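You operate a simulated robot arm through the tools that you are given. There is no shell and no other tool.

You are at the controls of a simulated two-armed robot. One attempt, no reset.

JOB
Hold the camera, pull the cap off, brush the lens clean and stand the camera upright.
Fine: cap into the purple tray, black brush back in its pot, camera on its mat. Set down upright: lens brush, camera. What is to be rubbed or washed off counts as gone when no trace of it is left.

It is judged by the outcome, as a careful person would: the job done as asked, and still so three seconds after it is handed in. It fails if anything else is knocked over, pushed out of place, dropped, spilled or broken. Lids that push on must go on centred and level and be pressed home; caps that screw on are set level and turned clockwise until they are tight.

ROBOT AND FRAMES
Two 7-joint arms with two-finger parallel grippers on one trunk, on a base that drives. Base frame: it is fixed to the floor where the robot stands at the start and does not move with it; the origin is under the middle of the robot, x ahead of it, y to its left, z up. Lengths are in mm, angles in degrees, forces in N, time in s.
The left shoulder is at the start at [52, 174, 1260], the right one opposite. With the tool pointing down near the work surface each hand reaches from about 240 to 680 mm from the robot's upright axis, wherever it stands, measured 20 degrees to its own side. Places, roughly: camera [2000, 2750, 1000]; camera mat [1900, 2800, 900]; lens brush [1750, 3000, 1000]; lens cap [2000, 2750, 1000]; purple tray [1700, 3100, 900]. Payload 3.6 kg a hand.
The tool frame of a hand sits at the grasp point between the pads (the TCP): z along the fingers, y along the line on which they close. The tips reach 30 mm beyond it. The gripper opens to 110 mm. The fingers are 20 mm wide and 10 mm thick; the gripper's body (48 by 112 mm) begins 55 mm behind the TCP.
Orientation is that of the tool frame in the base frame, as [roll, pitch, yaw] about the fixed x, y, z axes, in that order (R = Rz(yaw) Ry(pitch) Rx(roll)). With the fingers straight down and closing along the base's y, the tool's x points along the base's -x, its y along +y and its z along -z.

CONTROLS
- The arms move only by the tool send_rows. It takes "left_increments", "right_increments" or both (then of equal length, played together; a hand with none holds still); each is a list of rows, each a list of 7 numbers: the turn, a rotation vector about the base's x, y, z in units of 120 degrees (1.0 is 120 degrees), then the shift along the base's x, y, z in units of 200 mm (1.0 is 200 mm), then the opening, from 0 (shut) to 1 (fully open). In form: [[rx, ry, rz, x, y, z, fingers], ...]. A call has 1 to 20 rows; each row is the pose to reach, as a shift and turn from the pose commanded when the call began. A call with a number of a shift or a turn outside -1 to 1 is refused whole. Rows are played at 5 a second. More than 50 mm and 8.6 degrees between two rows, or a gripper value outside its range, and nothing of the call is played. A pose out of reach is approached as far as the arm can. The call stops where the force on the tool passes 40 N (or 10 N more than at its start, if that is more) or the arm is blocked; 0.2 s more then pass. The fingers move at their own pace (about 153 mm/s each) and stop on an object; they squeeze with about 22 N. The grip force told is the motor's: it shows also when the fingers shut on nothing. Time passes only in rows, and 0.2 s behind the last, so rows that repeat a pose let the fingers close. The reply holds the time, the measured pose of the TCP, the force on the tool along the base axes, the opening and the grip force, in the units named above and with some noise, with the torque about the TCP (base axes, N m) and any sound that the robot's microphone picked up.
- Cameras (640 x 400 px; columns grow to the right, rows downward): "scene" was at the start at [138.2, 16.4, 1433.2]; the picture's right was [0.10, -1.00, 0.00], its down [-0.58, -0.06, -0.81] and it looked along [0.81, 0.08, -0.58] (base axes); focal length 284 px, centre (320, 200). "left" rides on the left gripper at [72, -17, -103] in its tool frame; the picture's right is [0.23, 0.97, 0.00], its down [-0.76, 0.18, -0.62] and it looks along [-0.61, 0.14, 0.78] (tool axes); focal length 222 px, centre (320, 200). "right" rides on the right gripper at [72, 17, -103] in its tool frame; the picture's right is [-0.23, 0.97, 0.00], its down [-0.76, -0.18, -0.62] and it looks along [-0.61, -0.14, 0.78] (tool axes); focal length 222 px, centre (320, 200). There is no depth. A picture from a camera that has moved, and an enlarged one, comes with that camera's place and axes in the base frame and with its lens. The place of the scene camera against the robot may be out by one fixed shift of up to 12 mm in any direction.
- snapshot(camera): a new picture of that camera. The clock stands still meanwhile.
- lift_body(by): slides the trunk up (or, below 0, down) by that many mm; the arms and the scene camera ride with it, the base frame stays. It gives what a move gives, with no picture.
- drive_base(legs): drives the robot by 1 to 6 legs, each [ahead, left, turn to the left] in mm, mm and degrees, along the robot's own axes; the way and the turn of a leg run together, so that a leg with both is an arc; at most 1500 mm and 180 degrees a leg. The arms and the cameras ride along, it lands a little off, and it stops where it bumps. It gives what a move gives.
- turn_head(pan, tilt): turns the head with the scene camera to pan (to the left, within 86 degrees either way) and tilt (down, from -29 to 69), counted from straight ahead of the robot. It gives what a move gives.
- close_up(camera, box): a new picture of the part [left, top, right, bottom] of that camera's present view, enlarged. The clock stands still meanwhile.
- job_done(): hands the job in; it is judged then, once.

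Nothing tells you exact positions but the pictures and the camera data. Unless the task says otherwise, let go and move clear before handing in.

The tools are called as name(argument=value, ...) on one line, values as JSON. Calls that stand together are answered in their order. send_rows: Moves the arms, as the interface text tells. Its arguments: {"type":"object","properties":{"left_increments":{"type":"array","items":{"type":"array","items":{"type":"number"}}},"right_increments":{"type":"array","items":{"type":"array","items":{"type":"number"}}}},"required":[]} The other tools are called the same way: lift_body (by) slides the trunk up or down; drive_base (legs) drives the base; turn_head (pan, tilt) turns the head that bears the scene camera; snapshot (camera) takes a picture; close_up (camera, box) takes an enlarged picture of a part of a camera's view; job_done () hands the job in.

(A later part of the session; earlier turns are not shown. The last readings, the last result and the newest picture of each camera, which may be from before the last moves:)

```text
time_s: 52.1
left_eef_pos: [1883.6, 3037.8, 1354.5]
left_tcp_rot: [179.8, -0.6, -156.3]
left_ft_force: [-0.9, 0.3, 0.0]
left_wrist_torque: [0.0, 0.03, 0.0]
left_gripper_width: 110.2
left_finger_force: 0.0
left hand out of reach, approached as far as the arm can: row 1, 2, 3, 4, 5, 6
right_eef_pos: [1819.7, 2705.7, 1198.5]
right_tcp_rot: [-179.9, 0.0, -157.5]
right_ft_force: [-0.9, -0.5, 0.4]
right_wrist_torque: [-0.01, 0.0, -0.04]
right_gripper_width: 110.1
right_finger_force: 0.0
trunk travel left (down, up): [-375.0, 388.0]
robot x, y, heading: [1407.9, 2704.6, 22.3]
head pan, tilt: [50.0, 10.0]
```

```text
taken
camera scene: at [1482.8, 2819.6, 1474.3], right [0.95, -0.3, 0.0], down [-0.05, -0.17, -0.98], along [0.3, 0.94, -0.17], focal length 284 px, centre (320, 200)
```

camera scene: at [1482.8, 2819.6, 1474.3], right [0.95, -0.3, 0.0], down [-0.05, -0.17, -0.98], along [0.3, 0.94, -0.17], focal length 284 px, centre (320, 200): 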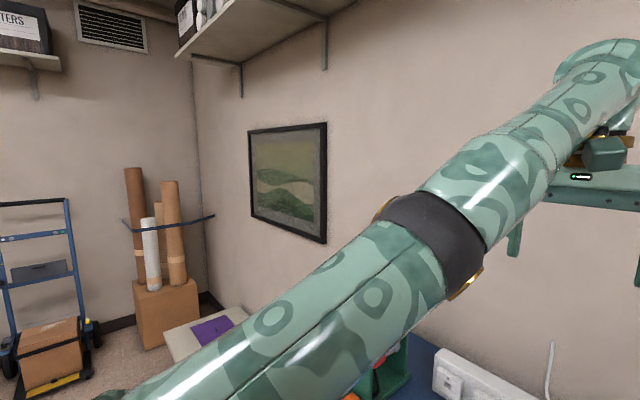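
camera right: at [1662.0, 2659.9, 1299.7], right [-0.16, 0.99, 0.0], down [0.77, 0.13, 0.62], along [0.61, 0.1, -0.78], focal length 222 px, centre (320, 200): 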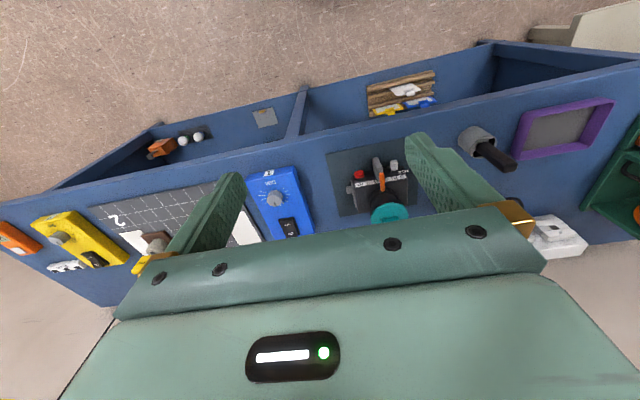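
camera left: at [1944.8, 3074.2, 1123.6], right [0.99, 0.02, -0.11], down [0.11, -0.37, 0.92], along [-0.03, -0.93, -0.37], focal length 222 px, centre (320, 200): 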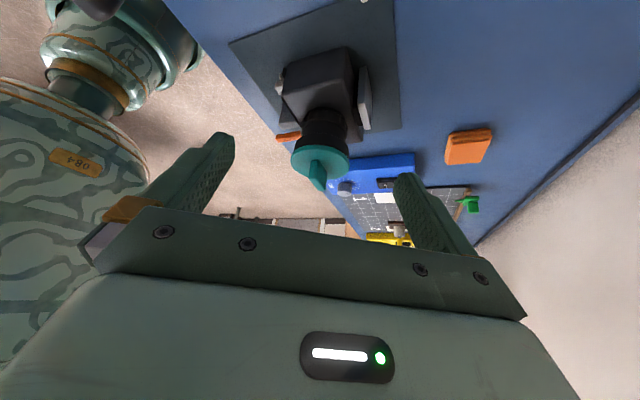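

I'll try a sequence of tangential moves to the right at lower height, which should bend the elbow in its natural sense.

send_rows(left_increments=[[0, 0, 0, 0.05, 0, -0.2, 1], [0, 0, 0, 0.1, 0, -0.4, 1], [0, 0, 0, 0.14, 0, -0.6, 1], [0, 0, 0, 0.18, 0, -0.8, 1], [0, 0, 0, 0.2, 0, -1.0, 1]])

send_rows(left_increments=[[0, 0, 0, 0.02, -0.2, 0, 1], [0, 0, 0, 0.0, -0.4, 0, 1], [0, 0, 0, -0.05, -0.6, 0, 1], [0, 0, 0, -0.1, -0.8, 0, 1]])

snapshot(camera="scene")

```text
time_s: 53.3
left_eef_pos: [1931.0, 3034.3, 1214.6]
left_tcp_rot: [-179.3, -4.7, -155.2]
left_ft_force: [2.3, 0.5, -0.3]
left_wrist_torque: [-0.06, 0.13, 0.03]
left_gripper_width: 109.8
left_finger_force: 0.0
left hand out of reach, approached as far as the arm can: row 1, 2, 3, 4, 5
right_eef_pos: [1822.0, 2707.1, 1195.3]
right_tcp_rot: [180.0, -0.2, -157.6]
right_ft_force: [1.5, 0.2, -0.2]
right_wrist_torque: [-0.01, 0.09, 0.01]
right_gripper_width: 110.0
right_finger_force: 0.1
trunk travel left (down, up): [-375.0, 388.0]
robot x, y, heading: [1405.2, 2708.0, 22.5]
head pan, tilt: [50.0, 10.0]
```

```text
time_s: 54.3
left_eef_pos: [1933.6, 2928.7, 1223.7]
left_tcp_rot: [-178.9, -4.6, -155.2]
left_ft_force: [0.3, -0.3, -0.4]
left_wrist_torque: [-0.02, 0.01, 0.05]
left_gripper_width: 110.1
left_finger_force: 0.0
left hand out of reach, approached as far as the arm can: row 2, 3, 4
right_eef_pos: [1819.7, 2706.3, 1195.9]
right_tcp_rot: [179.9, -0.2, -157.6]
right_ft_force: [0.0, 0.1, -0.4]
right_wrist_torque: [-0.01, 0.01, -0.01]
right_gripper_width: 110.2
right_finger_force: 0.0
trunk travel left (down, up): [-375.0, 388.0]
robot x, y, heading: [1406.7, 2705.0, 22.2]
head pan, tilt: [50.0, 10.0]
```

```text
taken
camera scene: at [1483.4, 2820.6, 1474.1], right [0.95, -0.3, 0.0], down [-0.05, -0.17, -0.98], along [0.3, 0.94, -0.17], focal length 284 px, centre (320, 200)
```

scene: 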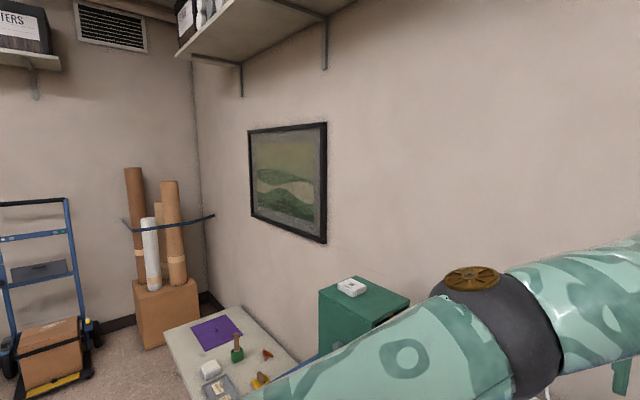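

The elbow is bending now (hand crossed to the right). Try pulling straight inward from here.

send_rows(left_increments=[[0, 0, 0, -0.08, 0.0, 0, 1], [0, 0, 0, -0.16, 0.0, 0, 1], [0, 0, 0, -0.24, 0.0, 0, 1], [0, 0, 0, -0.32, 0.0, 0, 1], [0, 0, 0, -0.4, 0.0, 0, 1]])

send_rows(left_increments=[[0, 0, 0, 0, 0.1, -0.1, 1], [0, 0, 0, 0, 0.2, -0.2, 1], [0, 0, 0, -0.1, 0.3, -0.3, 1], [0, 0, 0, -0.2, 0.4, -0.3, 1]])

```text
time_s: 55.5
left_eef_pos: [1928.8, 2926.4, 1239.7]
left_tcp_rot: [-179.0, -4.6, -155.1]
left_ft_force: [-0.5, 0.3, 0.1]
left_wrist_torque: [0.0, 0.04, 0.01]
left_gripper_width: 109.9
left_finger_force: 0.0
left hand out of reach, approached as far as the arm can: row 1, 2, 3, 4, 5
right_eef_pos: [1819.5, 2707.1, 1197.5]
right_tcp_rot: [179.9, -0.1, -157.6]
right_ft_force: [-0.8, 0.7, -1.1]
right_wrist_torque: [-0.01, 0.0, 0.01]
right_gripper_width: 110.0
right_finger_force: 0.0
trunk travel left (down, up): [-375.0, 388.0]
robot x, y, heading: [1410.3, 2704.9, 22.4]
head pan, tilt: [50.0, 10.0]
```

```text
time_s: 56.5
left_eef_pos: [1936.6, 3007.9, 1188.1]
left_tcp_rot: [-178.9, -4.5, -155.1]
left_ft_force: [-0.1, 0.1, 0.3]
left_wrist_torque: [-0.01, -0.05, 0.0]
left_gripper_width: 109.9
left_finger_force: 0.1
left hand out of reach, approached as far as the arm can: row 1, 2, 3, 4
right_eef_pos: [1817.9, 2707.6, 1197.6]
right_tcp_rot: [179.9, -0.1, -157.6]
right_ft_force: [0.3, -0.3, -0.8]
right_wrist_torque: [-0.01, -0.01, 0.0]
right_gripper_width: 110.0
right_finger_force: 0.1
trunk travel left (down, up): [-375.0, 388.0]
robot x, y, heading: [1411.0, 2703.9, 22.3]
head pan, tilt: [50.0, 10.0]
```

Inward moves still slide along a sphere. I'll test pure chords to the left to find the direction in which the elbow can flex.

send_rows(left_increments=[[0, 0, 0, -0.09, 0.22, 0, 1], [0, 0, 0, -0.18, 0.44, 0, 1], [0, 0, 0, -0.27, 0.66, 0, 1], [0, 0, 0, -0.36, 0.88, 0, 1]])

snapshot(camera="scene")

```text
time_s: 57.5
left_eef_pos: [1881.7, 3193.7, 1192.7]
left_tcp_rot: [-178.8, -4.7, -155.1]
left_ft_force: [-0.5, -0.1, 0.2]
left_wrist_torque: [0.0, -0.02, 0.03]
left_gripper_width: 110.1
left_finger_force: 0.1
left hand out of reach, approached as far as the arm can: row 1, 2, 3, 4
right_eef_pos: [1818.2, 2707.5, 1197.3]
right_tcp_rot: [-179.9, -0.1, -157.5]
right_ft_force: [0.5, 0.3, -0.6]
right_wrist_torque: [-0.02, -0.05, -0.02]
right_gripper_width: 110.1
right_finger_force: 0.0
trunk travel left (down, up): [-375.0, 388.0]
robot x, y, heading: [1409.1, 2705.3, 22.4]
head pan, tilt: [50.0, 10.0]
```

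```text
taken
camera scene: at [1482.1, 2821.8, 1474.1], right [0.95, -0.3, 0.0], down [-0.05, -0.17, -0.98], along [0.3, 0.94, -0.17], focal length 284 px, centre (320, 200)
```

scene: 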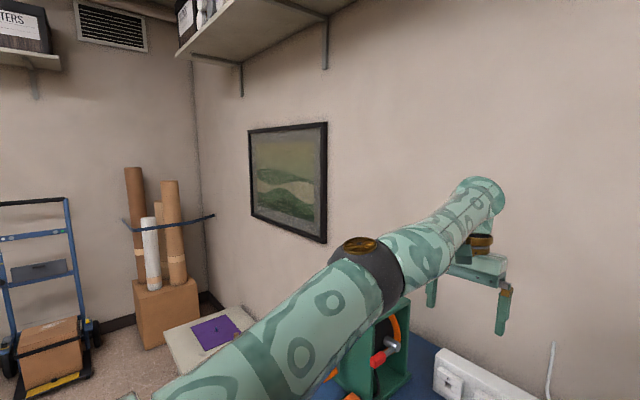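

Elbow axis is vertical now with the arm straight at far left; flexing should swing the hand right and inward, so I'll head that way directly.

send_rows(left_increments=[[0, 0, 0, -0.12, -0.2, 0.0, 1], [0, 0, 0, -0.24, -0.4, 0.0, 1], [0, 0, 0, -0.36, -0.6, 0.0, 1], [0, 0, 0, -0.48, -0.8, 0.0, 1], [0, 0, 0, -0.6, -0.8, 0.0, 1]])

snapshot(camera="scene")

```text
time_s: 58.7
left_eef_pos: [1915.7, 3080.6, 1224.1]
left_tcp_rot: [-179.0, -4.7, -155.1]
left_ft_force: [-0.3, 0.0, -0.7]
left_wrist_torque: [-0.01, 0.02, 0.01]
left_gripper_width: 109.9
left_finger_force: 0.0
left hand out of reach, approached as far as the arm can: row 1, 2, 3, 4, 5
right_eef_pos: [1819.4, 2706.9, 1197.0]
right_tcp_rot: [-179.9, 0.0, -157.6]
right_ft_force: [-0.2, -0.8, -0.8]
right_wrist_torque: [0.0, -0.02, 0.0]
right_gripper_width: 110.2
right_finger_force: 0.1
trunk travel left (down, up): [-375.0, 388.0]
robot x, y, heading: [1409.7, 2705.2, 22.5]
head pan, tilt: [50.0, 10.0]
```

```text
taken
camera scene: at [1482.9, 2821.0, 1474.1], right [0.95, -0.3, 0.0], down [-0.05, -0.17, -0.98], along [0.3, 0.94, -0.17], focal length 284 px, centre (320, 200)
```

scene: 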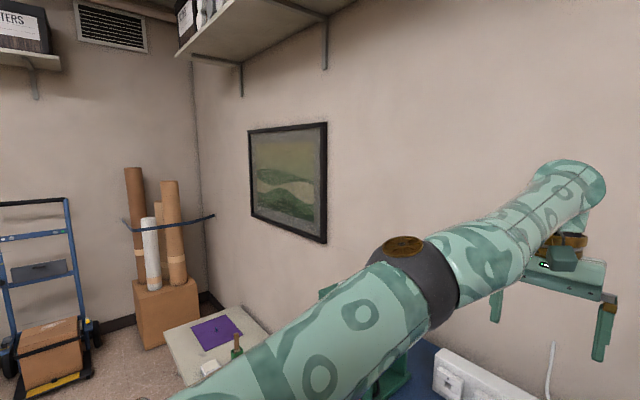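

I'll test whether tilting the tool forward (which brings the wrist back toward the robot) makes the elbow flex.

send_rows(left_increments=[[0.027, -0.064, 0, 0, 0, 0, 1], [0.053, -0.129, 0, 0, 0, 0, 1], [0.08, -0.193, 0, 0, 0, 0, 1], [0.107, -0.258, 0, 0, 0, 0, 1], [0.134, -0.322, 0, 0, 0, 0, 1]])

snapshot(camera="scene")

```text
time_s: 59.9
left_eef_pos: [2042.4, 3106.1, 1258.5]
left_tcp_rot: [-177.1, 37.3, -154.6]
left_ft_force: [-0.8, 0.6, 0.6]
left_wrist_torque: [-0.03, -0.01, 0.02]
left_gripper_width: 110.1
left_finger_force: 0.1
left hand out of reach, approached as far as the arm can: row 1, 2, 3, 4, 5
right_eef_pos: [1820.0, 2706.4, 1198.4]
right_tcp_rot: [180.0, -0.2, -157.6]
right_ft_force: [1.1, 0.0, -0.1]
right_wrist_torque: [0.01, -0.02, 0.0]
right_gripper_width: 110.1
right_finger_force: 0.0
trunk travel left (down, up): [-375.0, 388.0]
robot x, y, heading: [1409.5, 2702.3, 22.5]
head pan, tilt: [50.0, 10.0]
```

```text
taken
camera scene: at [1483.3, 2820.2, 1474.2], right [0.95, -0.3, 0.0], down [-0.05, -0.17, -0.98], along [0.3, 0.94, -0.17], focal length 284 px, centre (320, 200)
```

scene: 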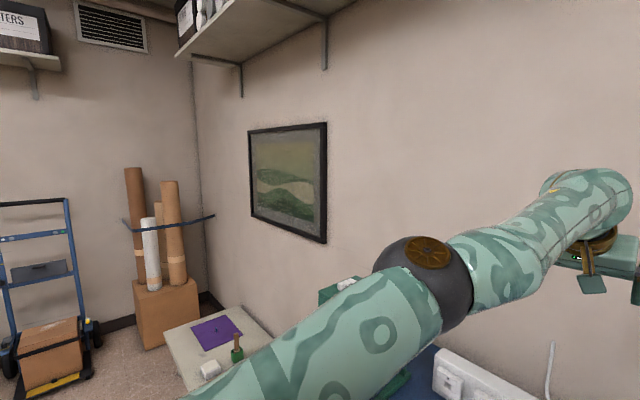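

Only outward moves are accepted, so the elbow may be slightly hyper-extended the wrong way. I'll restore the tool to vertical, extend fully, then swing right and inward to let the elbow pass through straight.

send_rows(left_increments=[[-0.027, 0.064, 0, 0, 0, 0, 1], [-0.053, 0.129, 0, 0, 0, 0, 1], [-0.08, 0.193, 0, 0, 0, 0, 1], [-0.107, 0.258, 0, 0, 0, 0, 1], [-0.12, 0.288, 0, 0, 0, 0, 1]])

send_rows(left_increments=[[0, 0, 0, 0.18, 0.08, -0.1, 1], [0, 0, 0, 0.36, 0.16, -0.2, 1], [0, 0, 0, 0.43, 0.0, -0.3, 1], [0, 0, 0, 0.5, -0.16, -0.3, 1], [0, 0, 0, 0.5, -0.36, -0.3, 1], [0, 0, 0, 0.3, -0.46, -0.3, 1], [0, 0, 0, 0.1, -0.46, -0.3, 1], [0, 0, 0, -0.1, -0.46, -0.3, 1], [0, 0, 0, -0.3, -0.46, -0.3, 1]])

snapshot(camera="scene")

```text
time_s: 61.1
left_eef_pos: [1940.1, 3069.4, 1224.3]
left_tcp_rot: [-178.7, 1.5, -155.2]
left_ft_force: [0.7, 0.5, -1.2]
left_wrist_torque: [-0.02, 0.06, 0.01]
left_gripper_width: 109.9
left_finger_force: 0.0
left hand out of reach, approached as far as the arm can: row 1, 2, 3, 4, 5
right_eef_pos: [1821.4, 2707.8, 1196.9]
right_tcp_rot: [180.0, -0.2, -157.5]
right_ft_force: [0.4, 1.1, 0.0]
right_wrist_torque: [-0.08, 0.04, -0.02]
right_gripper_width: 110.3
right_finger_force: 0.1
trunk travel left (down, up): [-375.0, 388.0]
robot x, y, heading: [1405.8, 2706.1, 22.4]
head pan, tilt: [50.0, 10.0]
```

```text
time_s: 63.1
left_eef_pos: [1956.0, 2980.2, 1174.6]
left_tcp_rot: [-178.8, -0.3, -155.1]
left_ft_force: [0.0, -0.7, 0.2]
left_wrist_torque: [0.0, 0.04, 0.0]
left_gripper_width: 109.6
left_finger_force: 0.1
left hand out of reach, approached as far as the arm can: row 1, 2, 3, 4, 5, 6, 8, 9
right_eef_pos: [1818.6, 2705.2, 1197.5]
right_tcp_rot: [-180.0, -0.2, -157.6]
right_ft_force: [-0.9, 0.0, -0.9]
right_wrist_torque: [-0.02, 0.03, -0.01]
right_gripper_width: 110.2
right_finger_force: 0.0
trunk travel left (down, up): [-375.0, 388.0]
robot x, y, heading: [1407.9, 2707.0, 22.4]
head pan, tilt: [50.0, 10.0]
```

```text
taken
camera scene: at [1483.1, 2819.9, 1474.2], right [0.95, -0.3, 0.0], down [-0.05, -0.17, -0.98], along [0.3, 0.94, -0.17], focal length 284 px, centre (320, 200)
```

scene: 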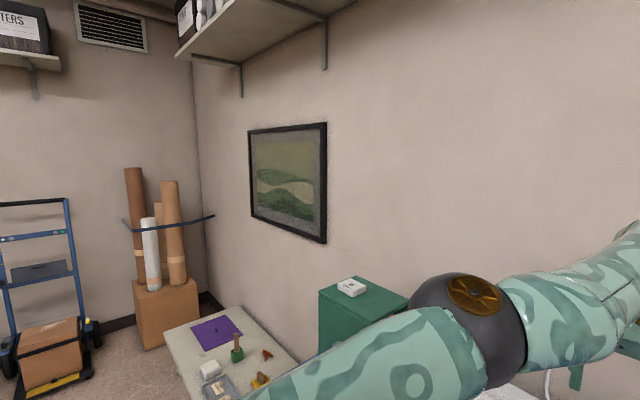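

Only a thin band of radius is accepted. I'll try turning the wrist (yaw −90°) as when it last worked, then pull inward and down.

send_rows(left_increments=[[0, 0, -0.07, 0, 0.05, -0.05, 1], [0, 0, -0.14, 0, 0.1, -0.1, 1], [0, 0, -0.21, 0, 0.15, -0.15, 1], [0, 0, -0.28, 0, 0.2, -0.2, 1], [0, 0, -0.35, 0, 0.25, -0.25, 1], [0, 0, -0.42, 0, 0.3, -0.3, 1], [0, 0, -0.49, 0, 0.34, -0.35, 1], [0, 0, -0.56, 0, 0.34, -0.4, 1], [0, 0, -0.63, 0, 0.34, -0.45, 1], [0, 0, -0.7, 0, 0.34, -0.5, 1], [0, 0, -0.77, 0, 0.34, -0.5, 1]])

send_rows(left_increments=[[0, 0, 0, -0.1, -0.02, 0.0, 1], [0, 0, 0, -0.2, -0.04, 0, 1], [0, 0, 0, -0.3, -0.06, 0, 1], [0, 0, 0, -0.4, -0.08, 0, 1]])

snapshot(camera="scene")

```text
time_s: 65.5
left_eef_pos: [1954.2, 3047.9, 1074.5]
left_tcp_rot: [-178.8, -0.2, 112.4]
left_ft_force: [-0.4, -1.0, 0.3]
left_wrist_torque: [-0.05, -0.02, 0.01]
left_gripper_width: 109.8
left_finger_force: 0.1
right_eef_pos: [1819.4, 2706.3, 1196.6]
right_tcp_rot: [-180.0, -0.2, -157.5]
right_ft_force: [0.8, -0.6, -0.5]
right_wrist_torque: [0.02, 0.0, -0.01]
right_gripper_width: 110.0
right_finger_force: 0.1
trunk travel left (down, up): [-375.0, 388.0]
robot x, y, heading: [1405.4, 2702.7, 22.4]
head pan, tilt: [50.0, 10.0]
```

```text
time_s: 66.5
left_eef_pos: [1952.3, 3048.9, 1075.4]
left_tcp_rot: [-178.7, -0.1, 112.5]
left_ft_force: [0.2, 0.6, 1.0]
left_wrist_torque: [-0.01, 0.04, -0.02]
left_gripper_width: 109.7
left_finger_force: 0.0
left hand out of reach, approached as far as the arm can: row 1, 2, 3, 4
right_eef_pos: [1820.4, 2706.4, 1197.1]
right_tcp_rot: [-180.0, -0.2, -157.6]
right_ft_force: [-0.4, 0.2, 0.6]
right_wrist_torque: [0.01, 0.04, -0.01]
right_gripper_width: 109.8
right_finger_force: 0.1
trunk travel left (down, up): [-375.0, 388.0]
robot x, y, heading: [1406.9, 2705.0, 22.2]
head pan, tilt: [50.0, 10.0]
```

```text
taken
camera scene: at [1483.0, 2820.2, 1474.2], right [0.95, -0.3, 0.0], down [-0.05, -0.17, -0.98], along [0.3, 0.94, -0.17], focal length 284 px, centre (320, 200)
```

scene: 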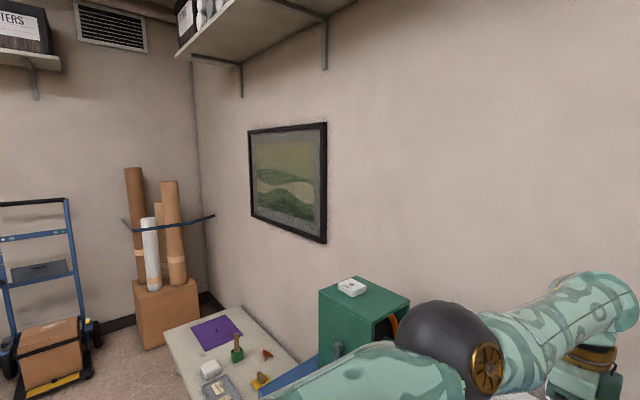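

That pose is reached properly with the elbow axis now horizontal. Try raising straight up (a chord inside the reach) from here, then down.

send_rows(left_increments=[[0, 0, 0, -0.05, -0.02, 0.2, 1], [0, 0, 0, -0.1, -0.04, 0.4, 1], [0, 0, 0, -0.15, -0.06, 0.6, 1]])

send_rows(left_increments=[[0, 0, 0, -0.05, -0.02, -0.2, 1], [0, 0, 0, -0.1, -0.04, -0.4, 1], [0, 0, 0, -0.15, -0.06, -0.6, 1]])

snapshot(camera="scene")

```text
time_s: 67.3
left_eef_pos: [1938.0, 3037.3, 1199.5]
left_tcp_rot: [-178.6, -0.1, 112.4]
left_ft_force: [-0.1, 0.6, 0.6]
left_wrist_torque: [0.01, -0.02, -0.01]
left_gripper_width: 109.9
left_finger_force: 0.0
left hand out of reach, approached as far as the arm can: row 1, 2, 3
right_eef_pos: [1819.5, 2706.4, 1196.9]
right_tcp_rot: [-180.0, 0.0, -157.6]
right_ft_force: [-0.8, -0.2, 0.0]
right_wrist_torque: [0.0, -0.01, 0.01]
right_gripper_width: 109.9
right_finger_force: 0.1
trunk travel left (down, up): [-375.0, 388.0]
robot x, y, heading: [1408.5, 2701.0, 22.5]
head pan, tilt: [50.0, 10.0]
```

```text
time_s: 68.1
left_eef_pos: [1956.1, 3034.7, 1078.7]
left_tcp_rot: [-178.7, -0.1, 112.5]
left_ft_force: [0.6, -0.6, 0.1]
left_wrist_torque: [0.0, 0.04, -0.03]
left_gripper_width: 109.9
left_finger_force: 0.0
left hand out of reach, approached as far as the arm can: row 1, 2, 3
right_eef_pos: [1818.2, 2706.8, 1196.8]
right_tcp_rot: [-180.0, -0.1, -157.6]
right_ft_force: [-0.3, 0.4, -0.7]
right_wrist_torque: [0.01, 0.01, 0.0]
right_gripper_width: 110.0
right_finger_force: 0.0
trunk travel left (down, up): [-375.0, 388.0]
robot x, y, heading: [1406.8, 2705.8, 22.2]
head pan, tilt: [50.0, 10.0]
```

```text
taken
camera scene: at [1483.7, 2820.6, 1474.1], right [0.95, -0.3, 0.0], down [-0.05, -0.17, -0.98], along [0.3, 0.94, -0.17], focal length 284 px, centre (320, 200)
```

scene: 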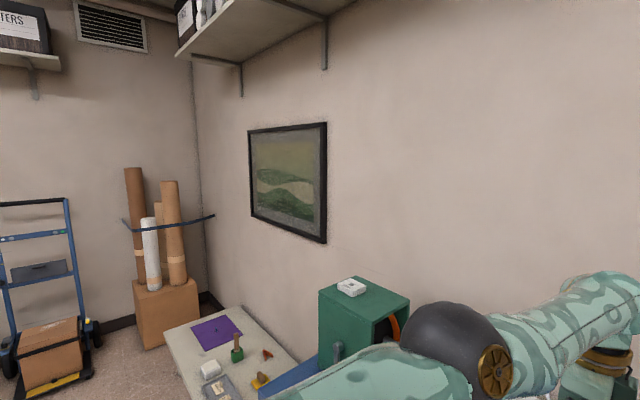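

Perhaps the inward steps are too big near the singularity (large joint change per row). I'll try tiny inward steps.

send_rows(left_increments=[[0, 0, 0, 0, 0, 0, 1], [0, 0, 0, -0.005, -0.002, 0, 1], [0, 0, 0, -0.01, -0.004, 0, 1], [0, 0, 0, -0.015, -0.006, 0, 1], [0, 0, 0, -0.02, -0.008, 0, 1], [0, 0, 0, -0.025, -0.01, 0, 1], [0, 0, 0, -0.03, -0.012, 0, 1], [0, 0, 0, -0.04, -0.016, 0, 1], [0, 0, 0, -0.05, -0.02, 0, 1], [0, 0, 0, -0.06, -0.025, 0, 1], [0, 0, 0, -0.08, -0.033, 0, 1]])

```text
time_s: 70.5
left_eef_pos: [1955.0, 3034.4, 1080.6]
left_tcp_rot: [-178.6, -0.1, 112.5]
left_ft_force: [-0.4, -0.5, -0.1]
left_wrist_torque: [0.01, -0.03, 0.0]
left_gripper_width: 110.1
left_finger_force: 0.0
left hand out of reach, approached as far as the arm can: row 4, 5, 6, 7, 8, 9, 10, 11
right_eef_pos: [1818.5, 2706.3, 1197.3]
right_tcp_rot: [180.0, 0.0, -157.6]
right_ft_force: [-0.6, -0.2, -0.7]
right_wrist_torque: [-0.02, 0.0, -0.02]
right_gripper_width: 110.0
right_finger_force: 0.0
trunk travel left (down, up): [-375.0, 388.0]
robot x, y, heading: [1409.1, 2703.2, 22.4]
head pan, tilt: [50.0, 10.0]
```

I'll extend outward to fully straight and then move upward and inward, aiming to let the elbow cross through straight the natural way.

send_rows(left_increments=[[0, 0, 0, 0.1, 0.04, 0, 1], [0, 0, 0, 0.2, 0.08, 0, 1], [0, 0, 0, 0.3, 0.12, 0, 1], [0, 0, 0, 0.3, 0.12, 0.2, 1], [0, 0, 0, 0.3, 0.12, 0.4, 1], [0, 0, 0, 0.2, 0.08, 0.6, 1], [0, 0, 0, 0.0, 0.0, 0.75, 1], [0, 0, 0, -0.2, -0.08, 0.9, 1], [0, 0, 0, -0.4, -0.16, 1.0, 1]])

snapshot(camera="scene")

```text
refused: row 7 steps farther than a row can; nothing moved
```

```text
taken
camera scene: at [1482.9, 2820.2, 1474.2], right [0.95, -0.3, 0.0], down [-0.05, -0.17, -0.98], along [0.3, 0.94, -0.17], focal length 284 px, centre (320, 200)
```

scene: 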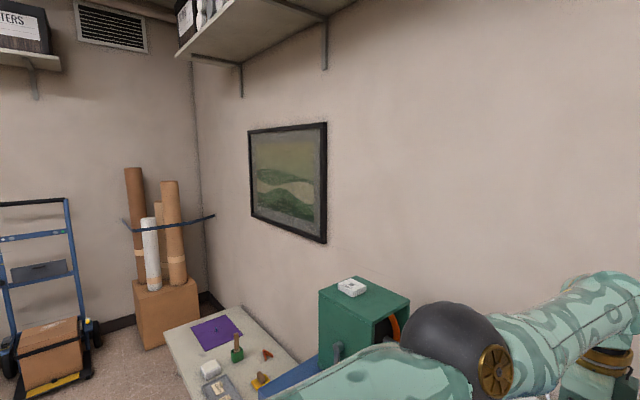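

One step was too long; same idea with shorter steps.

send_rows(left_increments=[[0, 0, 0, 0.1, 0.04, 0, 1], [0, 0, 0, 0.2, 0.08, 0, 1], [0, 0, 0, 0.3, 0.12, 0, 1], [0, 0, 0, 0.3, 0.12, 0.2, 1], [0, 0, 0, 0.3, 0.12, 0.4, 1], [0, 0, 0, 0.2, 0.08, 0.55, 1], [0, 0, 0, 0.06, 0.03, 0.7, 1], [0, 0, 0, -0.08, -0.03, 0.85, 1], [0, 0, 0, -0.24, -0.1, 0.95, 1]])

snapshot(camera="scene")

```text
time_s: 72.5
left_eef_pos: [1919.7, 3014.2, 1273.5]
left_tcp_rot: [-178.7, -0.2, 112.5]
left_ft_force: [-1.0, 0.5, 0.1]
left_wrist_torque: [0.05, 0.01, 0.02]
left_gripper_width: 110.2
left_finger_force: 0.0
left hand out of reach, approached as far as the arm can: row 1, 2, 3, 4, 5, 6, 7, 8, 9
right_eef_pos: [1817.8, 2705.2, 1196.6]
right_tcp_rot: [179.9, 0.0, -157.6]
right_ft_force: [-0.5, 0.3, -0.1]
right_wrist_torque: [0.01, -0.06, -0.02]
right_gripper_width: 110.0
right_finger_force: 0.0
trunk travel left (down, up): [-375.0, 388.0]
robot x, y, heading: [1414.3, 2704.7, 22.2]
head pan, tilt: [50.0, 10.0]
```

```text
taken
camera scene: at [1481.4, 2818.1, 1474.6], right [0.95, -0.3, 0.0], down [-0.05, -0.16, -0.99], along [0.3, 0.94, -0.17], focal length 284 px, centre (320, 200)
```

scene: 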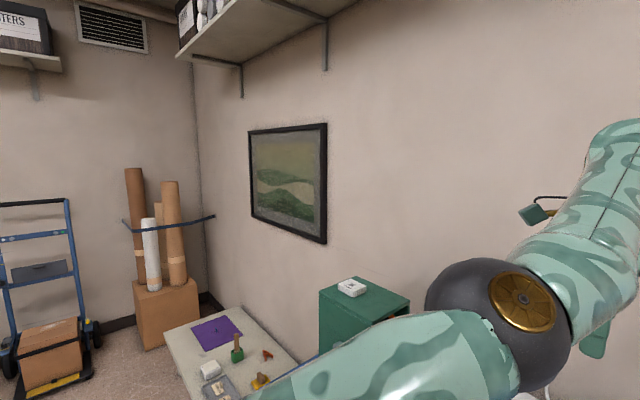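

The elbow is now visibly bent. Continue pulling inward at this height.

send_rows(left_increments=[[0, 0, 0, -0.1, -0.04, 0.1, 1], [0, 0, 0, -0.2, -0.08, 0.2, 1], [0, 0, 0, -0.3, -0.12, 0.25, 1], [0, 0, 0, -0.4, -0.16, 0.25, 1], [0, 0, 0, -0.5, -0.2, 0.25, 1]])

snapshot(camera="scene")

```text
time_s: 73.7
left_eef_pos: [1898.3, 3001.4, 1330.6]
left_tcp_rot: [-178.7, -0.1, 112.5]
left_ft_force: [0.0, 0.2, 0.9]
left_wrist_torque: [-0.02, -0.01, 0.03]
left_gripper_width: 110.2
left_finger_force: 0.0
left hand out of reach, approached as far as the arm can: row 1, 2, 3, 4, 5
right_eef_pos: [1818.8, 2706.3, 1195.8]
right_tcp_rot: [-180.0, -0.1, -157.7]
right_ft_force: [-0.5, 0.5, -0.3]
right_wrist_torque: [0.0, -0.01, 0.01]
right_gripper_width: 110.0
right_finger_force: 0.0
trunk travel left (down, up): [-375.0, 388.0]
robot x, y, heading: [1407.5, 2704.0, 22.5]
head pan, tilt: [50.0, 10.0]
```

```text
taken
camera scene: at [1483.1, 2820.3, 1474.2], right [0.95, -0.3, 0.0], down [-0.05, -0.17, -0.98], along [0.3, 0.94, -0.17], focal length 284 px, centre (320, 200)
```

scene: 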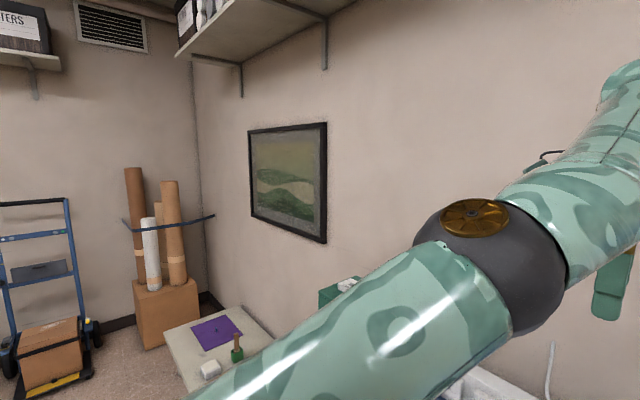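

Still on the full-stretch sphere. I'll sweep the stretched arm to the left along the arc, so that a shoulder limit or changed swivel lets the elbow flex.

send_rows(left_increments=[[0, 0, 0.06, -0.055, 0.175, 0, 1], [0, 0, 0.12, -0.13, 0.39, 0, 1], [0, 0, 0.18, -0.225, 0.595, 0, 1], [0, 0, 0.24, -0.335, 0.795, 0, 1], [0, 0, 0.3, -0.465, 0.98, 0, 1]])

send_rows(left_increments=[[0, 0, 0.06, -0.14, 0.16, 0, 1], [0, 0, 0.12, -0.3, 0.31, 0, 1], [0, 0, 0.18, -0.47, 0.45, 0, 1], [0, 0, 0.24, -0.65, 0.57, 0, 1], [0, 0, 0.3, -0.84, 0.67, 0, 1]])

snapshot(camera="scene")

```text
time_s: 74.9
left_eef_pos: [1804.5, 3197.8, 1330.7]
left_tcp_rot: [-178.7, -0.1, 148.7]
left_ft_force: [0.6, 0.8, 0.0]
left_wrist_torque: [-0.04, 0.01, -0.01]
left_gripper_width: 109.9
left_finger_force: 0.1
right_eef_pos: [1819.2, 2707.8, 1196.7]
right_tcp_rot: [-179.9, -0.1, -157.6]
right_ft_force: [0.2, 1.2, -0.7]
right_wrist_torque: [-0.01, 0.0, 0.01]
right_gripper_width: 110.2
right_finger_force: 0.1
trunk travel left (down, up): [-375.0, 388.0]
robot x, y, heading: [1407.3, 2706.4, 22.5]
head pan, tilt: [50.0, 10.0]
```

```text
time_s: 76.1
left_eef_pos: [1636.7, 3332.4, 1331.1]
left_tcp_rot: [-178.8, -0.2, -175.4]
left_ft_force: [0.7, 0.2, -0.4]
left_wrist_torque: [-0.02, 0.02, -0.02]
left_gripper_width: 110.0
left_finger_force: 0.1
right_eef_pos: [1818.3, 2707.2, 1198.1]
right_tcp_rot: [-180.0, 0.0, -157.6]
right_ft_force: [0.6, 0.8, 0.1]
right_wrist_torque: [0.01, 0.0, -0.01]
right_gripper_width: 110.4
right_finger_force: 0.1
trunk travel left (down, up): [-375.0, 388.0]
robot x, y, heading: [1405.4, 2703.8, 22.5]
head pan, tilt: [50.0, 10.0]
```

```text
taken
camera scene: at [1481.8, 2820.9, 1474.2], right [0.95, -0.3, 0.0], down [-0.05, -0.17, -0.98], along [0.3, 0.94, -0.17], focal length 284 px, centre (320, 200)
```

scene: 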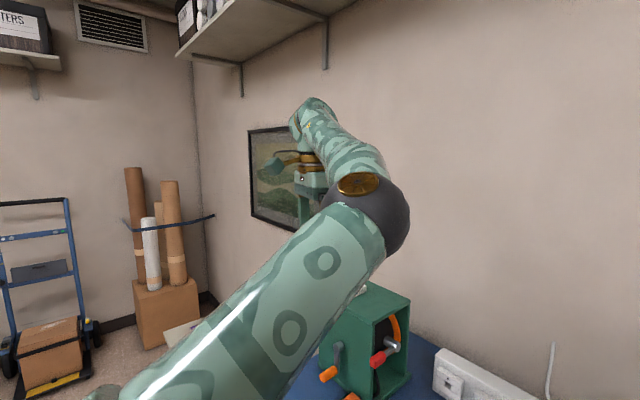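

The elbow is flexing to the left now, i.e. the arm is in the flipped elbow branch (elbow on the inner side), and shoulder limits blocked it in front. I'll pull the hand in close here on the left, then sweep back to the front so the elbow can swing round.

send_rows(left_increments=[[0, 0, 0, -0.08, -0.14, 0, 1], [0, 0, 0, -0.16, -0.28, 0, 1], [0, 0, 0, -0.24, -0.42, 0, 1], [0, 0, 0, -0.32, -0.56, 0, 1], [0, 0, 0, -0.38, -0.68, 0, 1]])

snapshot(camera="scene")

```text
time_s: 77.3
left_eef_pos: [1560.1, 3193.7, 1332.5]
left_tcp_rot: [-178.8, -0.1, -175.7]
left_ft_force: [0.2, 0.1, 0.5]
left_wrist_torque: [0.01, -0.01, 0.0]
left_gripper_width: 110.0
left_finger_force: 0.1
right_eef_pos: [1819.6, 2706.9, 1197.1]
right_tcp_rot: [-179.9, -0.1, -157.6]
right_ft_force: [-0.3, 0.1, 0.2]
right_wrist_torque: [0.0, 0.01, -0.01]
right_gripper_width: 109.9
right_finger_force: 0.1
trunk travel left (down, up): [-375.0, 388.0]
robot x, y, heading: [1411.2, 2709.5, 22.2]
head pan, tilt: [50.0, 10.0]
```

```text
taken
camera scene: at [1482.9, 2819.8, 1474.2], right [0.95, -0.3, 0.0], down [-0.05, -0.17, -0.98], along [0.3, 0.94, -0.17], focal length 284 px, centre (320, 200)
```

scene: 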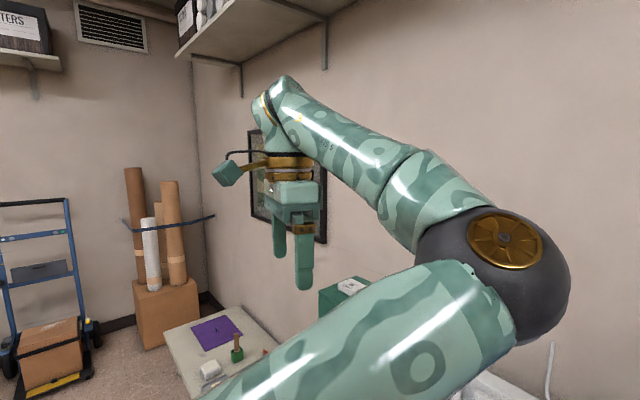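

Flexed nicely. Now sweep slowly toward the front-right and see whether the elbow swivels round.

send_rows(left_increments=[[0, 0, 0.02, 0.1, -0.1, 0, 1], [0, 0, 0.04, 0.2, -0.2, 0, 1], [0, 0, 0.06, 0.3, -0.3, 0, 1], [0, 0, 0.08, 0.4, -0.4, 0, 1], [0, 0, 0.1, 0.5, -0.5, 0, 1], [0, 0, 0.12, 0.6, -0.6, 0, 1], [0, 0, 0.14, 0.7, -0.7, 0, 1], [0, 0, 0.15, 0.8, -0.78, 0, 1]])

snapshot(camera="scene")

```text
time_s: 79.3
left_eef_pos: [1682.2, 3161.1, 1409.8]
left_tcp_rot: [178.9, 7.6, -143.6]
left_ft_force: [0.6, -0.3, -0.1]
left_wrist_torque: [0.07, 0.04, 0.02]
left_gripper_width: 110.0
left_finger_force: 0.0
left hand out of reach, approached as far as the arm can: row 1, 2, 3, 4, 5, 6, 7, 8
right_eef_pos: [1820.8, 2704.2, 1197.4]
right_tcp_rot: [179.9, -0.1, -157.7]
right_ft_force: [-0.2, 0.4, 0.1]
right_wrist_torque: [0.0, 0.05, -0.01]
right_gripper_width: 110.2
right_finger_force: 0.0
trunk travel left (down, up): [-375.0, 388.0]
robot x, y, heading: [1411.2, 2700.6, 22.5]
head pan, tilt: [50.0, 10.0]
stopped in row 8 (left hand): the arm was blocked; the commanded pose is now the measured one
```

```text
taken
camera scene: at [1484.3, 2818.5, 1474.3], right [0.95, -0.3, 0.0], down [-0.05, -0.16, -0.98], along [0.3, 0.94, -0.17], focal length 284 px, centre (320, 200)
```

scene: 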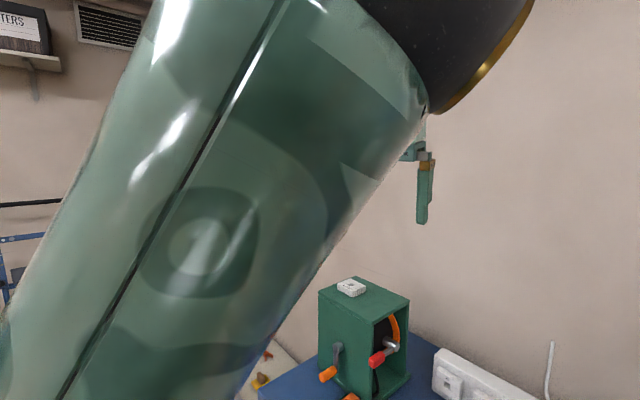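

The elbow swung upward and is close to the head. I'll move the hand a bit left and forward, away from the head, and look.

send_rows(left_increments=[[0, 0, 0, 0.05, 0.15, 0, 1], [0, 0, 0, 0.1, 0.3, 0, 1], [0, 0, 0, 0.15, 0.45, 0, 1]])

snapshot(camera="scene")

```text
time_s: 80.1
left_eef_pos: [1712.7, 3256.4, 1409.1]
left_tcp_rot: [178.9, 7.6, -143.6]
left_ft_force: [-0.6, 0.1, 0.3]
left_wrist_torque: [-0.03, -0.02, 0.0]
left_gripper_width: 110.0
left_finger_force: 0.0
right_eef_pos: [1819.2, 2708.1, 1197.6]
right_tcp_rot: [-179.9, -0.1, -157.5]
right_ft_force: [0.7, 0.4, -0.1]
right_wrist_torque: [0.03, 0.01, 0.0]
right_gripper_width: 109.9
right_finger_force: 0.1
trunk travel left (down, up): [-375.0, 388.0]
robot x, y, heading: [1410.7, 2702.1, 22.2]
head pan, tilt: [50.0, 10.0]
```

```text
taken
camera scene: at [1483.2, 2822.4, 1474.1], right [0.95, -0.3, 0.0], down [-0.05, -0.17, -0.98], along [0.3, 0.94, -0.18], focal length 284 px, centre (320, 200)
```

scene: 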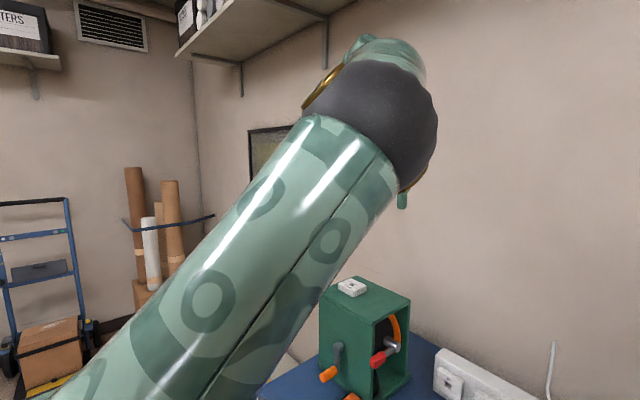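

Elbow is up with free motion now. I'll carry the hand to the right and down a bit in front, keeping clear of the head.

send_rows(left_increments=[[0, 0, 0, 0.06, -0.15, -0.05, 1], [0, 0, 0, 0.12, -0.3, -0.1, 1], [0, 0, 0, 0.18, -0.45, -0.15, 1], [0, 0, 0, 0.24, -0.6, -0.2, 1]])

snapshot(camera="scene")

```text
time_s: 81.1
left_eef_pos: [1761.4, 3133.0, 1368.4]
left_tcp_rot: [178.7, 7.8, -143.6]
left_ft_force: [0.3, -0.2, -0.6]
left_wrist_torque: [0.0, 0.01, -0.03]
left_gripper_width: 110.0
left_finger_force: 0.1
right_eef_pos: [1820.3, 2705.9, 1197.8]
right_tcp_rot: [180.0, 0.0, -157.7]
right_ft_force: [1.1, 0.1, -0.6]
right_wrist_torque: [0.01, 0.05, 0.03]
right_gripper_width: 110.2
right_finger_force: 0.0
trunk travel left (down, up): [-375.0, 388.0]
robot x, y, heading: [1410.6, 2701.3, 22.6]
head pan, tilt: [50.0, 10.0]
```

```text
taken
camera scene: at [1484.0, 2819.8, 1474.2], right [0.95, -0.3, 0.0], down [-0.05, -0.17, -0.98], along [0.3, 0.94, -0.17], focal length 284 px, centre (320, 200)
```

scene: 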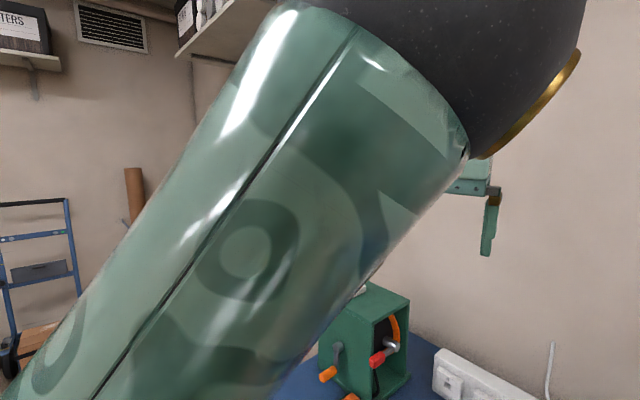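

The elbow-up pose works but crowds the head. Rolling the tool so the fingers point right should drag the elbow over to its natural outer-left side; I'll try that.

send_rows(left_increments=[[-0.062, -0.026, 0, 0, -0.02, 0, 1], [-0.123, -0.051, 0, 0, -0.04, 0, 1], [-0.185, -0.077, 0, 0, -0.06, 0, 1], [-0.246, -0.102, 0, 0, -0.08, 0, 1], [-0.308, -0.128, 0, 0, -0.1, 0, 1], [-0.37, -0.153, 0, 0, -0.12, 0, 1], [-0.431, -0.179, 0, 0, -0.14, 0, 1], [-0.493, -0.204, 0, 0, -0.16, 0, 1], [-0.554, -0.23, 0, 0, -0.18, 0, 1], [-0.616, -0.255, 0, 0, -0.2, 0, 1]])

snapshot(camera="scene")

```text
time_s: 83.3
left_eef_pos: [1759.8, 3093.3, 1370.0]
left_tcp_rot: [-103.0, -12.3, -147.3]
left_ft_force: [0.2, 0.0, -1.1]
left_wrist_torque: [0.0, 0.02, 0.0]
left_gripper_width: 110.0
left_finger_force: 0.1
right_eef_pos: [1819.8, 2707.2, 1197.1]
right_tcp_rot: [-180.0, -0.1, -157.6]
right_ft_force: [0.4, 0.4, 1.2]
right_wrist_torque: [0.02, -0.01, 0.03]
right_gripper_width: 110.1
right_finger_force: 0.0
trunk travel left (down, up): [-375.0, 388.0]
robot x, y, heading: [1407.8, 2706.0, 22.5]
head pan, tilt: [50.0, 10.0]
```

```text
taken
camera scene: at [1483.6, 2821.0, 1474.1], right [0.95, -0.3, 0.0], down [-0.05, -0.17, -0.98], along [0.3, 0.94, -0.17], focal length 284 px, centre (320, 200)
```

scene: 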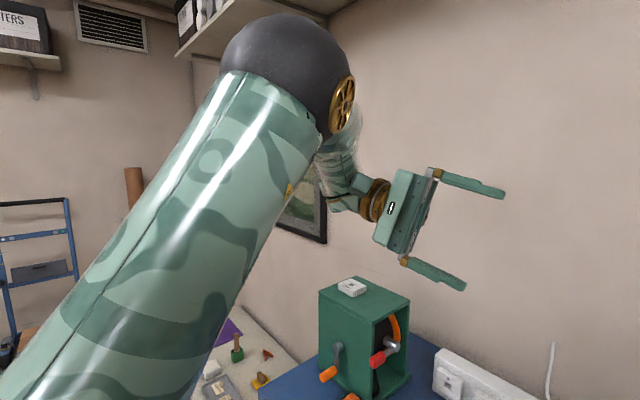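

The elbow is moving outward. I'll continue the roll some more to bring it further over.

send_rows(left_increments=[[-0.062, -0.026, 0, 0, 0.0, 0, 1], [-0.123, -0.051, 0, 0, 0.0, 0, 1], [-0.185, -0.077, 0, 0, 0.0, 0, 1], [-0.246, -0.102, 0, 0, 0.0, 0, 1], [-0.308, -0.128, 0, 0, 0.0, 0, 1], [-0.37, -0.153, 0, 0, 0.0, 0, 1]])

snapshot(camera="scene")

```text
time_s: 84.7
left_eef_pos: [1852.7, 3159.2, 1489.3]
left_tcp_rot: [-53.8, -16.5, -159.5]
left_ft_force: [1.6, -0.1, 0.5]
left_wrist_torque: [-0.02, -0.05, -0.09]
left_gripper_width: 110.2
left_finger_force: 0.1
left hand out of reach, approached as far as the arm can: row 2, 3, 4, 5, 6
right_eef_pos: [1827.7, 2708.5, 1193.0]
right_tcp_rot: [179.9, -0.5, -157.5]
right_ft_force: [0.9, 0.9, 0.2]
right_wrist_torque: [-0.03, 0.05, -0.01]
right_gripper_width: 110.0
right_finger_force: 0.1
trunk travel left (down, up): [-375.0, 388.0]
robot x, y, heading: [1407.1, 2702.8, 22.4]
head pan, tilt: [50.0, 10.0]
```

```text
taken
camera scene: at [1492.2, 2822.9, 1473.2], right [0.95, -0.3, -0.01], down [-0.06, -0.17, -0.98], along [0.3, 0.94, -0.18], focal length 284 px, centre (320, 200)
```

scene: 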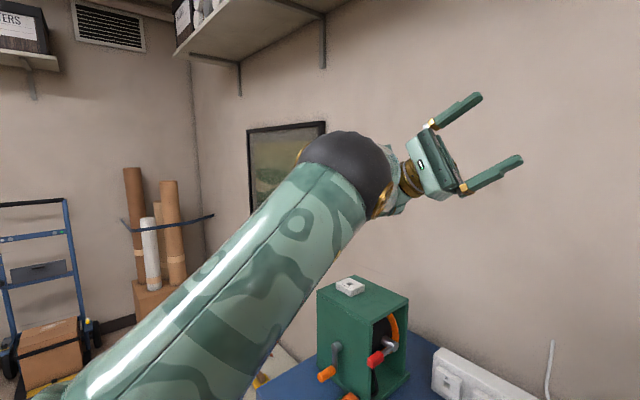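

A limit was hit, which should shift the swivel; now roll the tool back to pointing down in the neutral region.

send_rows(left_increments=[[0.062, 0.026, 0, -0.05, -0.05, -0.09, 1], [0.123, 0.051, 0, -0.1, -0.1, -0.18, 1], [0.185, 0.077, 0, -0.15, -0.15, -0.27, 1], [0.246, 0.102, 0, -0.2, -0.2, -0.36, 1], [0.308, 0.128, 0, -0.25, -0.25, -0.45, 1], [0.37, 0.153, 0, -0.3, -0.3, -0.54, 1], [0.431, 0.179, 0, -0.35, -0.35, -0.6, 1], [0.493, 0.204, 0, -0.4, -0.4, -0.7, 1]])

snapshot(camera="scene")

```text
time_s: 86.5
left_eef_pos: [1764.3, 3073.3, 1353.6]
left_tcp_rot: [-119.2, -9.0, -144.4]
left_ft_force: [-0.3, -0.6, 0.1]
left_wrist_torque: [0.04, -0.01, -0.01]
left_gripper_width: 109.9
left_finger_force: 0.0
left hand out of reach, approached as far as the arm can: row 1, 2, 3
right_eef_pos: [1820.0, 2706.7, 1197.6]
right_tcp_rot: [179.8, 0.1, -157.6]
right_ft_force: [-0.4, -0.3, 0.7]
right_wrist_torque: [0.0, 0.0, 0.0]
right_gripper_width: 110.1
right_finger_force: 0.1
trunk travel left (down, up): [-375.0, 388.0]
robot x, y, heading: [1405.9, 2704.9, 22.3]
head pan, tilt: [50.0, 10.0]
```

```text
taken
camera scene: at [1483.3, 2819.5, 1474.3], right [0.95, -0.3, 0.0], down [-0.05, -0.16, -0.98], along [0.3, 0.94, -0.17], focal length 284 px, centre (320, 200)
```

scene: 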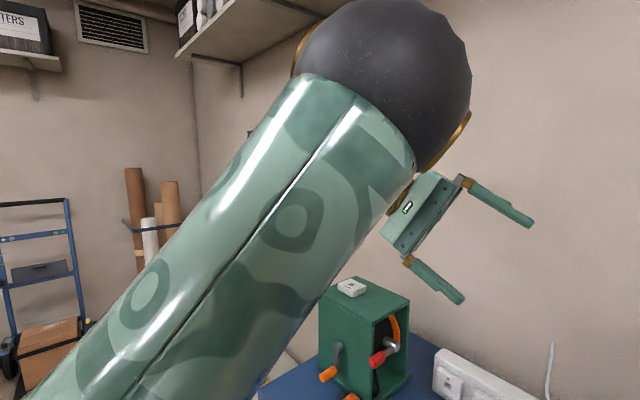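

Elbow-up remains; it is usable if the hand works low and forward. I'll roll the tool back to straight down.

send_rows(left_increments=[[0.0654, 0.0271, 0, 0.0, 0.0, -0.05, 1], [0.1308, 0.0542, 0, 0.0, 0.0, -0.1, 1], [0.1962, 0.0813, 0, 0.0, 0.0, -0.15, 1], [0.2616, 0.1084, 0, 0.0, 0.0, -0.2, 1], [0.327, 0.1355, 0, 0.0, 0.0, -0.3, 1], [0.3924, 0.1626, 0, 0.0, 0.0, -0.4, 1], [0.458, 0.19, 0, 0.0, 0.0, -0.5, 1]])

snapshot(camera="scene")

```text
time_s: 88.1
left_eef_pos: [1771.8, 3134.4, 1267.3]
left_tcp_rot: [-176.8, 6.3, -143.1]
left_ft_force: [0.4, 0.9, 0.3]
left_wrist_torque: [0.02, 0.03, -0.01]
left_gripper_width: 110.0
left_finger_force: 0.1
left hand out of reach, approached as far as the arm can: row 5, 6, 7
right_eef_pos: [1820.8, 2707.2, 1197.3]
right_tcp_rot: [-180.0, -0.1, -157.6]
right_ft_force: [0.8, -0.2, 0.6]
right_wrist_torque: [0.0, 0.0, -0.03]
right_gripper_width: 109.8
right_finger_force: 0.0
trunk travel left (down, up): [-375.0, 388.0]
robot x, y, heading: [1408.7, 2702.6, 22.2]
head pan, tilt: [50.0, 10.0]
```

```text
taken
camera scene: at [1483.9, 2820.8, 1474.1], right [0.95, -0.3, 0.0], down [-0.05, -0.17, -0.98], along [0.3, 0.94, -0.17], focal length 284 px, centre (320, 200)
```

scene: 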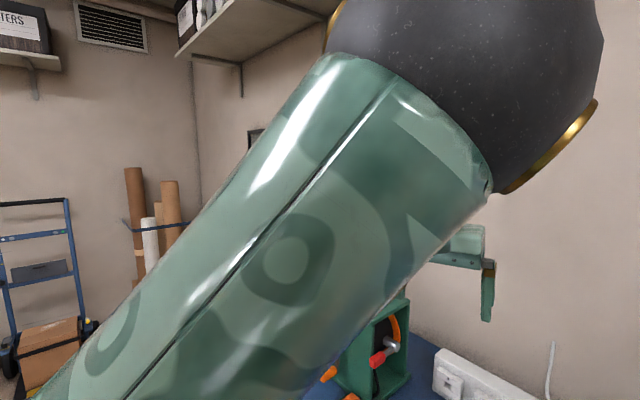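

The same right-side limit pushes back here; earlier pressing against it made the elbow swing from right to up, so pressing further may swing it on to the left.

send_rows(left_increments=[[0, 0, -0.02, 0.04, -0.1, 0, 1], [0, 0, -0.04, 0.08, -0.2, 0, 1], [0, 0, -0.06, 0.12, -0.3, 0, 1], [0, 0, -0.08, 0.16, -0.4, 0, 1], [0, 0, -0.1, 0.2, -0.5, 0, 1], [0, 0, -0.12, 0.24, -0.6, 0, 1], [0, 0, -0.12, 0.24, -0.6, 0, 1], [0, 0, -0.12, 0.24, -0.6, 0, 1]])

snapshot(camera="scene")

```text
time_s: 89.9
left_eef_pos: [1816.1, 3104.9, 1304.1]
left_tcp_rot: [-176.7, 6.4, -157.4]
left_ft_force: [0.6, 0.0, -0.5]
left_wrist_torque: [0.0, 0.03, 0.02]
left_gripper_width: 110.2
left_finger_force: 0.1
left hand out of reach, approached as far as the arm can: row 1, 2, 3, 4, 5, 6, 7, 8
right_eef_pos: [1819.9, 2706.7, 1196.7]
right_tcp_rot: [180.0, 0.0, -157.6]
right_ft_force: [-0.2, 0.7, 0.3]
right_wrist_torque: [-0.02, -0.02, 0.0]
right_gripper_width: 110.1
right_finger_force: 0.1
trunk travel left (down, up): [-375.0, 388.0]
robot x, y, heading: [1407.5, 2697.0, 22.6]
head pan, tilt: [50.0, 10.0]
```

```text
taken
camera scene: at [1483.7, 2820.3, 1474.2], right [0.95, -0.3, 0.0], down [-0.05, -0.17, -0.98], along [0.3, 0.94, -0.17], focal length 284 px, centre (320, 200)
```

scene: 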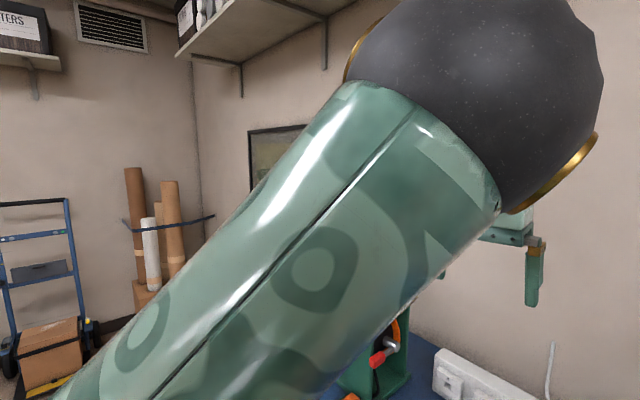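

I'll use a different return path: roll the tool to point right (elbow goes left), then yaw it to point forward, then pitch it down — keeping the elbow out to the left.

send_rows(left_increments=[[-0.0654, -0.0271, 0, 0, 0, 0, 1], [-0.1308, -0.0542, 0, 0, 0, 0, 1], [-0.1962, -0.0813, 0, 0, 0, 0, 1], [-0.2616, -0.1084, 0, 0, 0, 0, 1], [-0.327, -0.1355, 0, 0, 0, 0, 1], [-0.3924, -0.1626, 0, 0, 0, 0, 1], [-0.4578, -0.1897, 0, 0, 0, 0, 1], [-0.5232, -0.2168, 0, 0, 0, 0, 1], [-0.5886, -0.2439, 0, 0, 0, 0, 1], [-0.654, -0.271, 0, 0, 0, 0, 1]])

snapshot(camera="scene")

```text
time_s: 92.1
left_eef_pos: [1817.9, 3107.3, 1301.5]
left_tcp_rot: [-91.7, 0.4, -151.0]
left_ft_force: [-0.5, -0.6, -0.5]
left_wrist_torque: [-0.01, 0.01, -0.01]
left_gripper_width: 110.0
left_finger_force: 0.1
right_eef_pos: [1819.0, 2707.5, 1196.8]
right_tcp_rot: [-180.0, -0.1, -157.6]
right_ft_force: [0.9, -0.2, 0.3]
right_wrist_torque: [-0.01, -0.02, 0.0]
right_gripper_width: 110.1
right_finger_force: 0.0
trunk travel left (down, up): [-375.0, 388.0]
robot x, y, heading: [1407.0, 2703.2, 22.3]
head pan, tilt: [50.0, 10.0]
```

```text
taken
camera scene: at [1483.7, 2821.1, 1474.1], right [0.95, -0.3, 0.0], down [-0.05, -0.17, -0.98], along [0.3, 0.94, -0.17], focal length 284 px, centre (320, 200)
```

scene: 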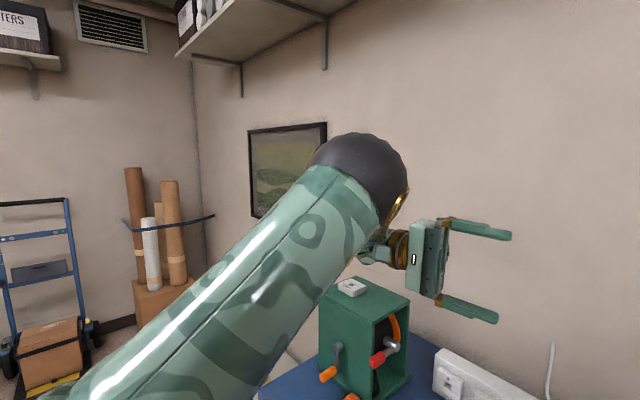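

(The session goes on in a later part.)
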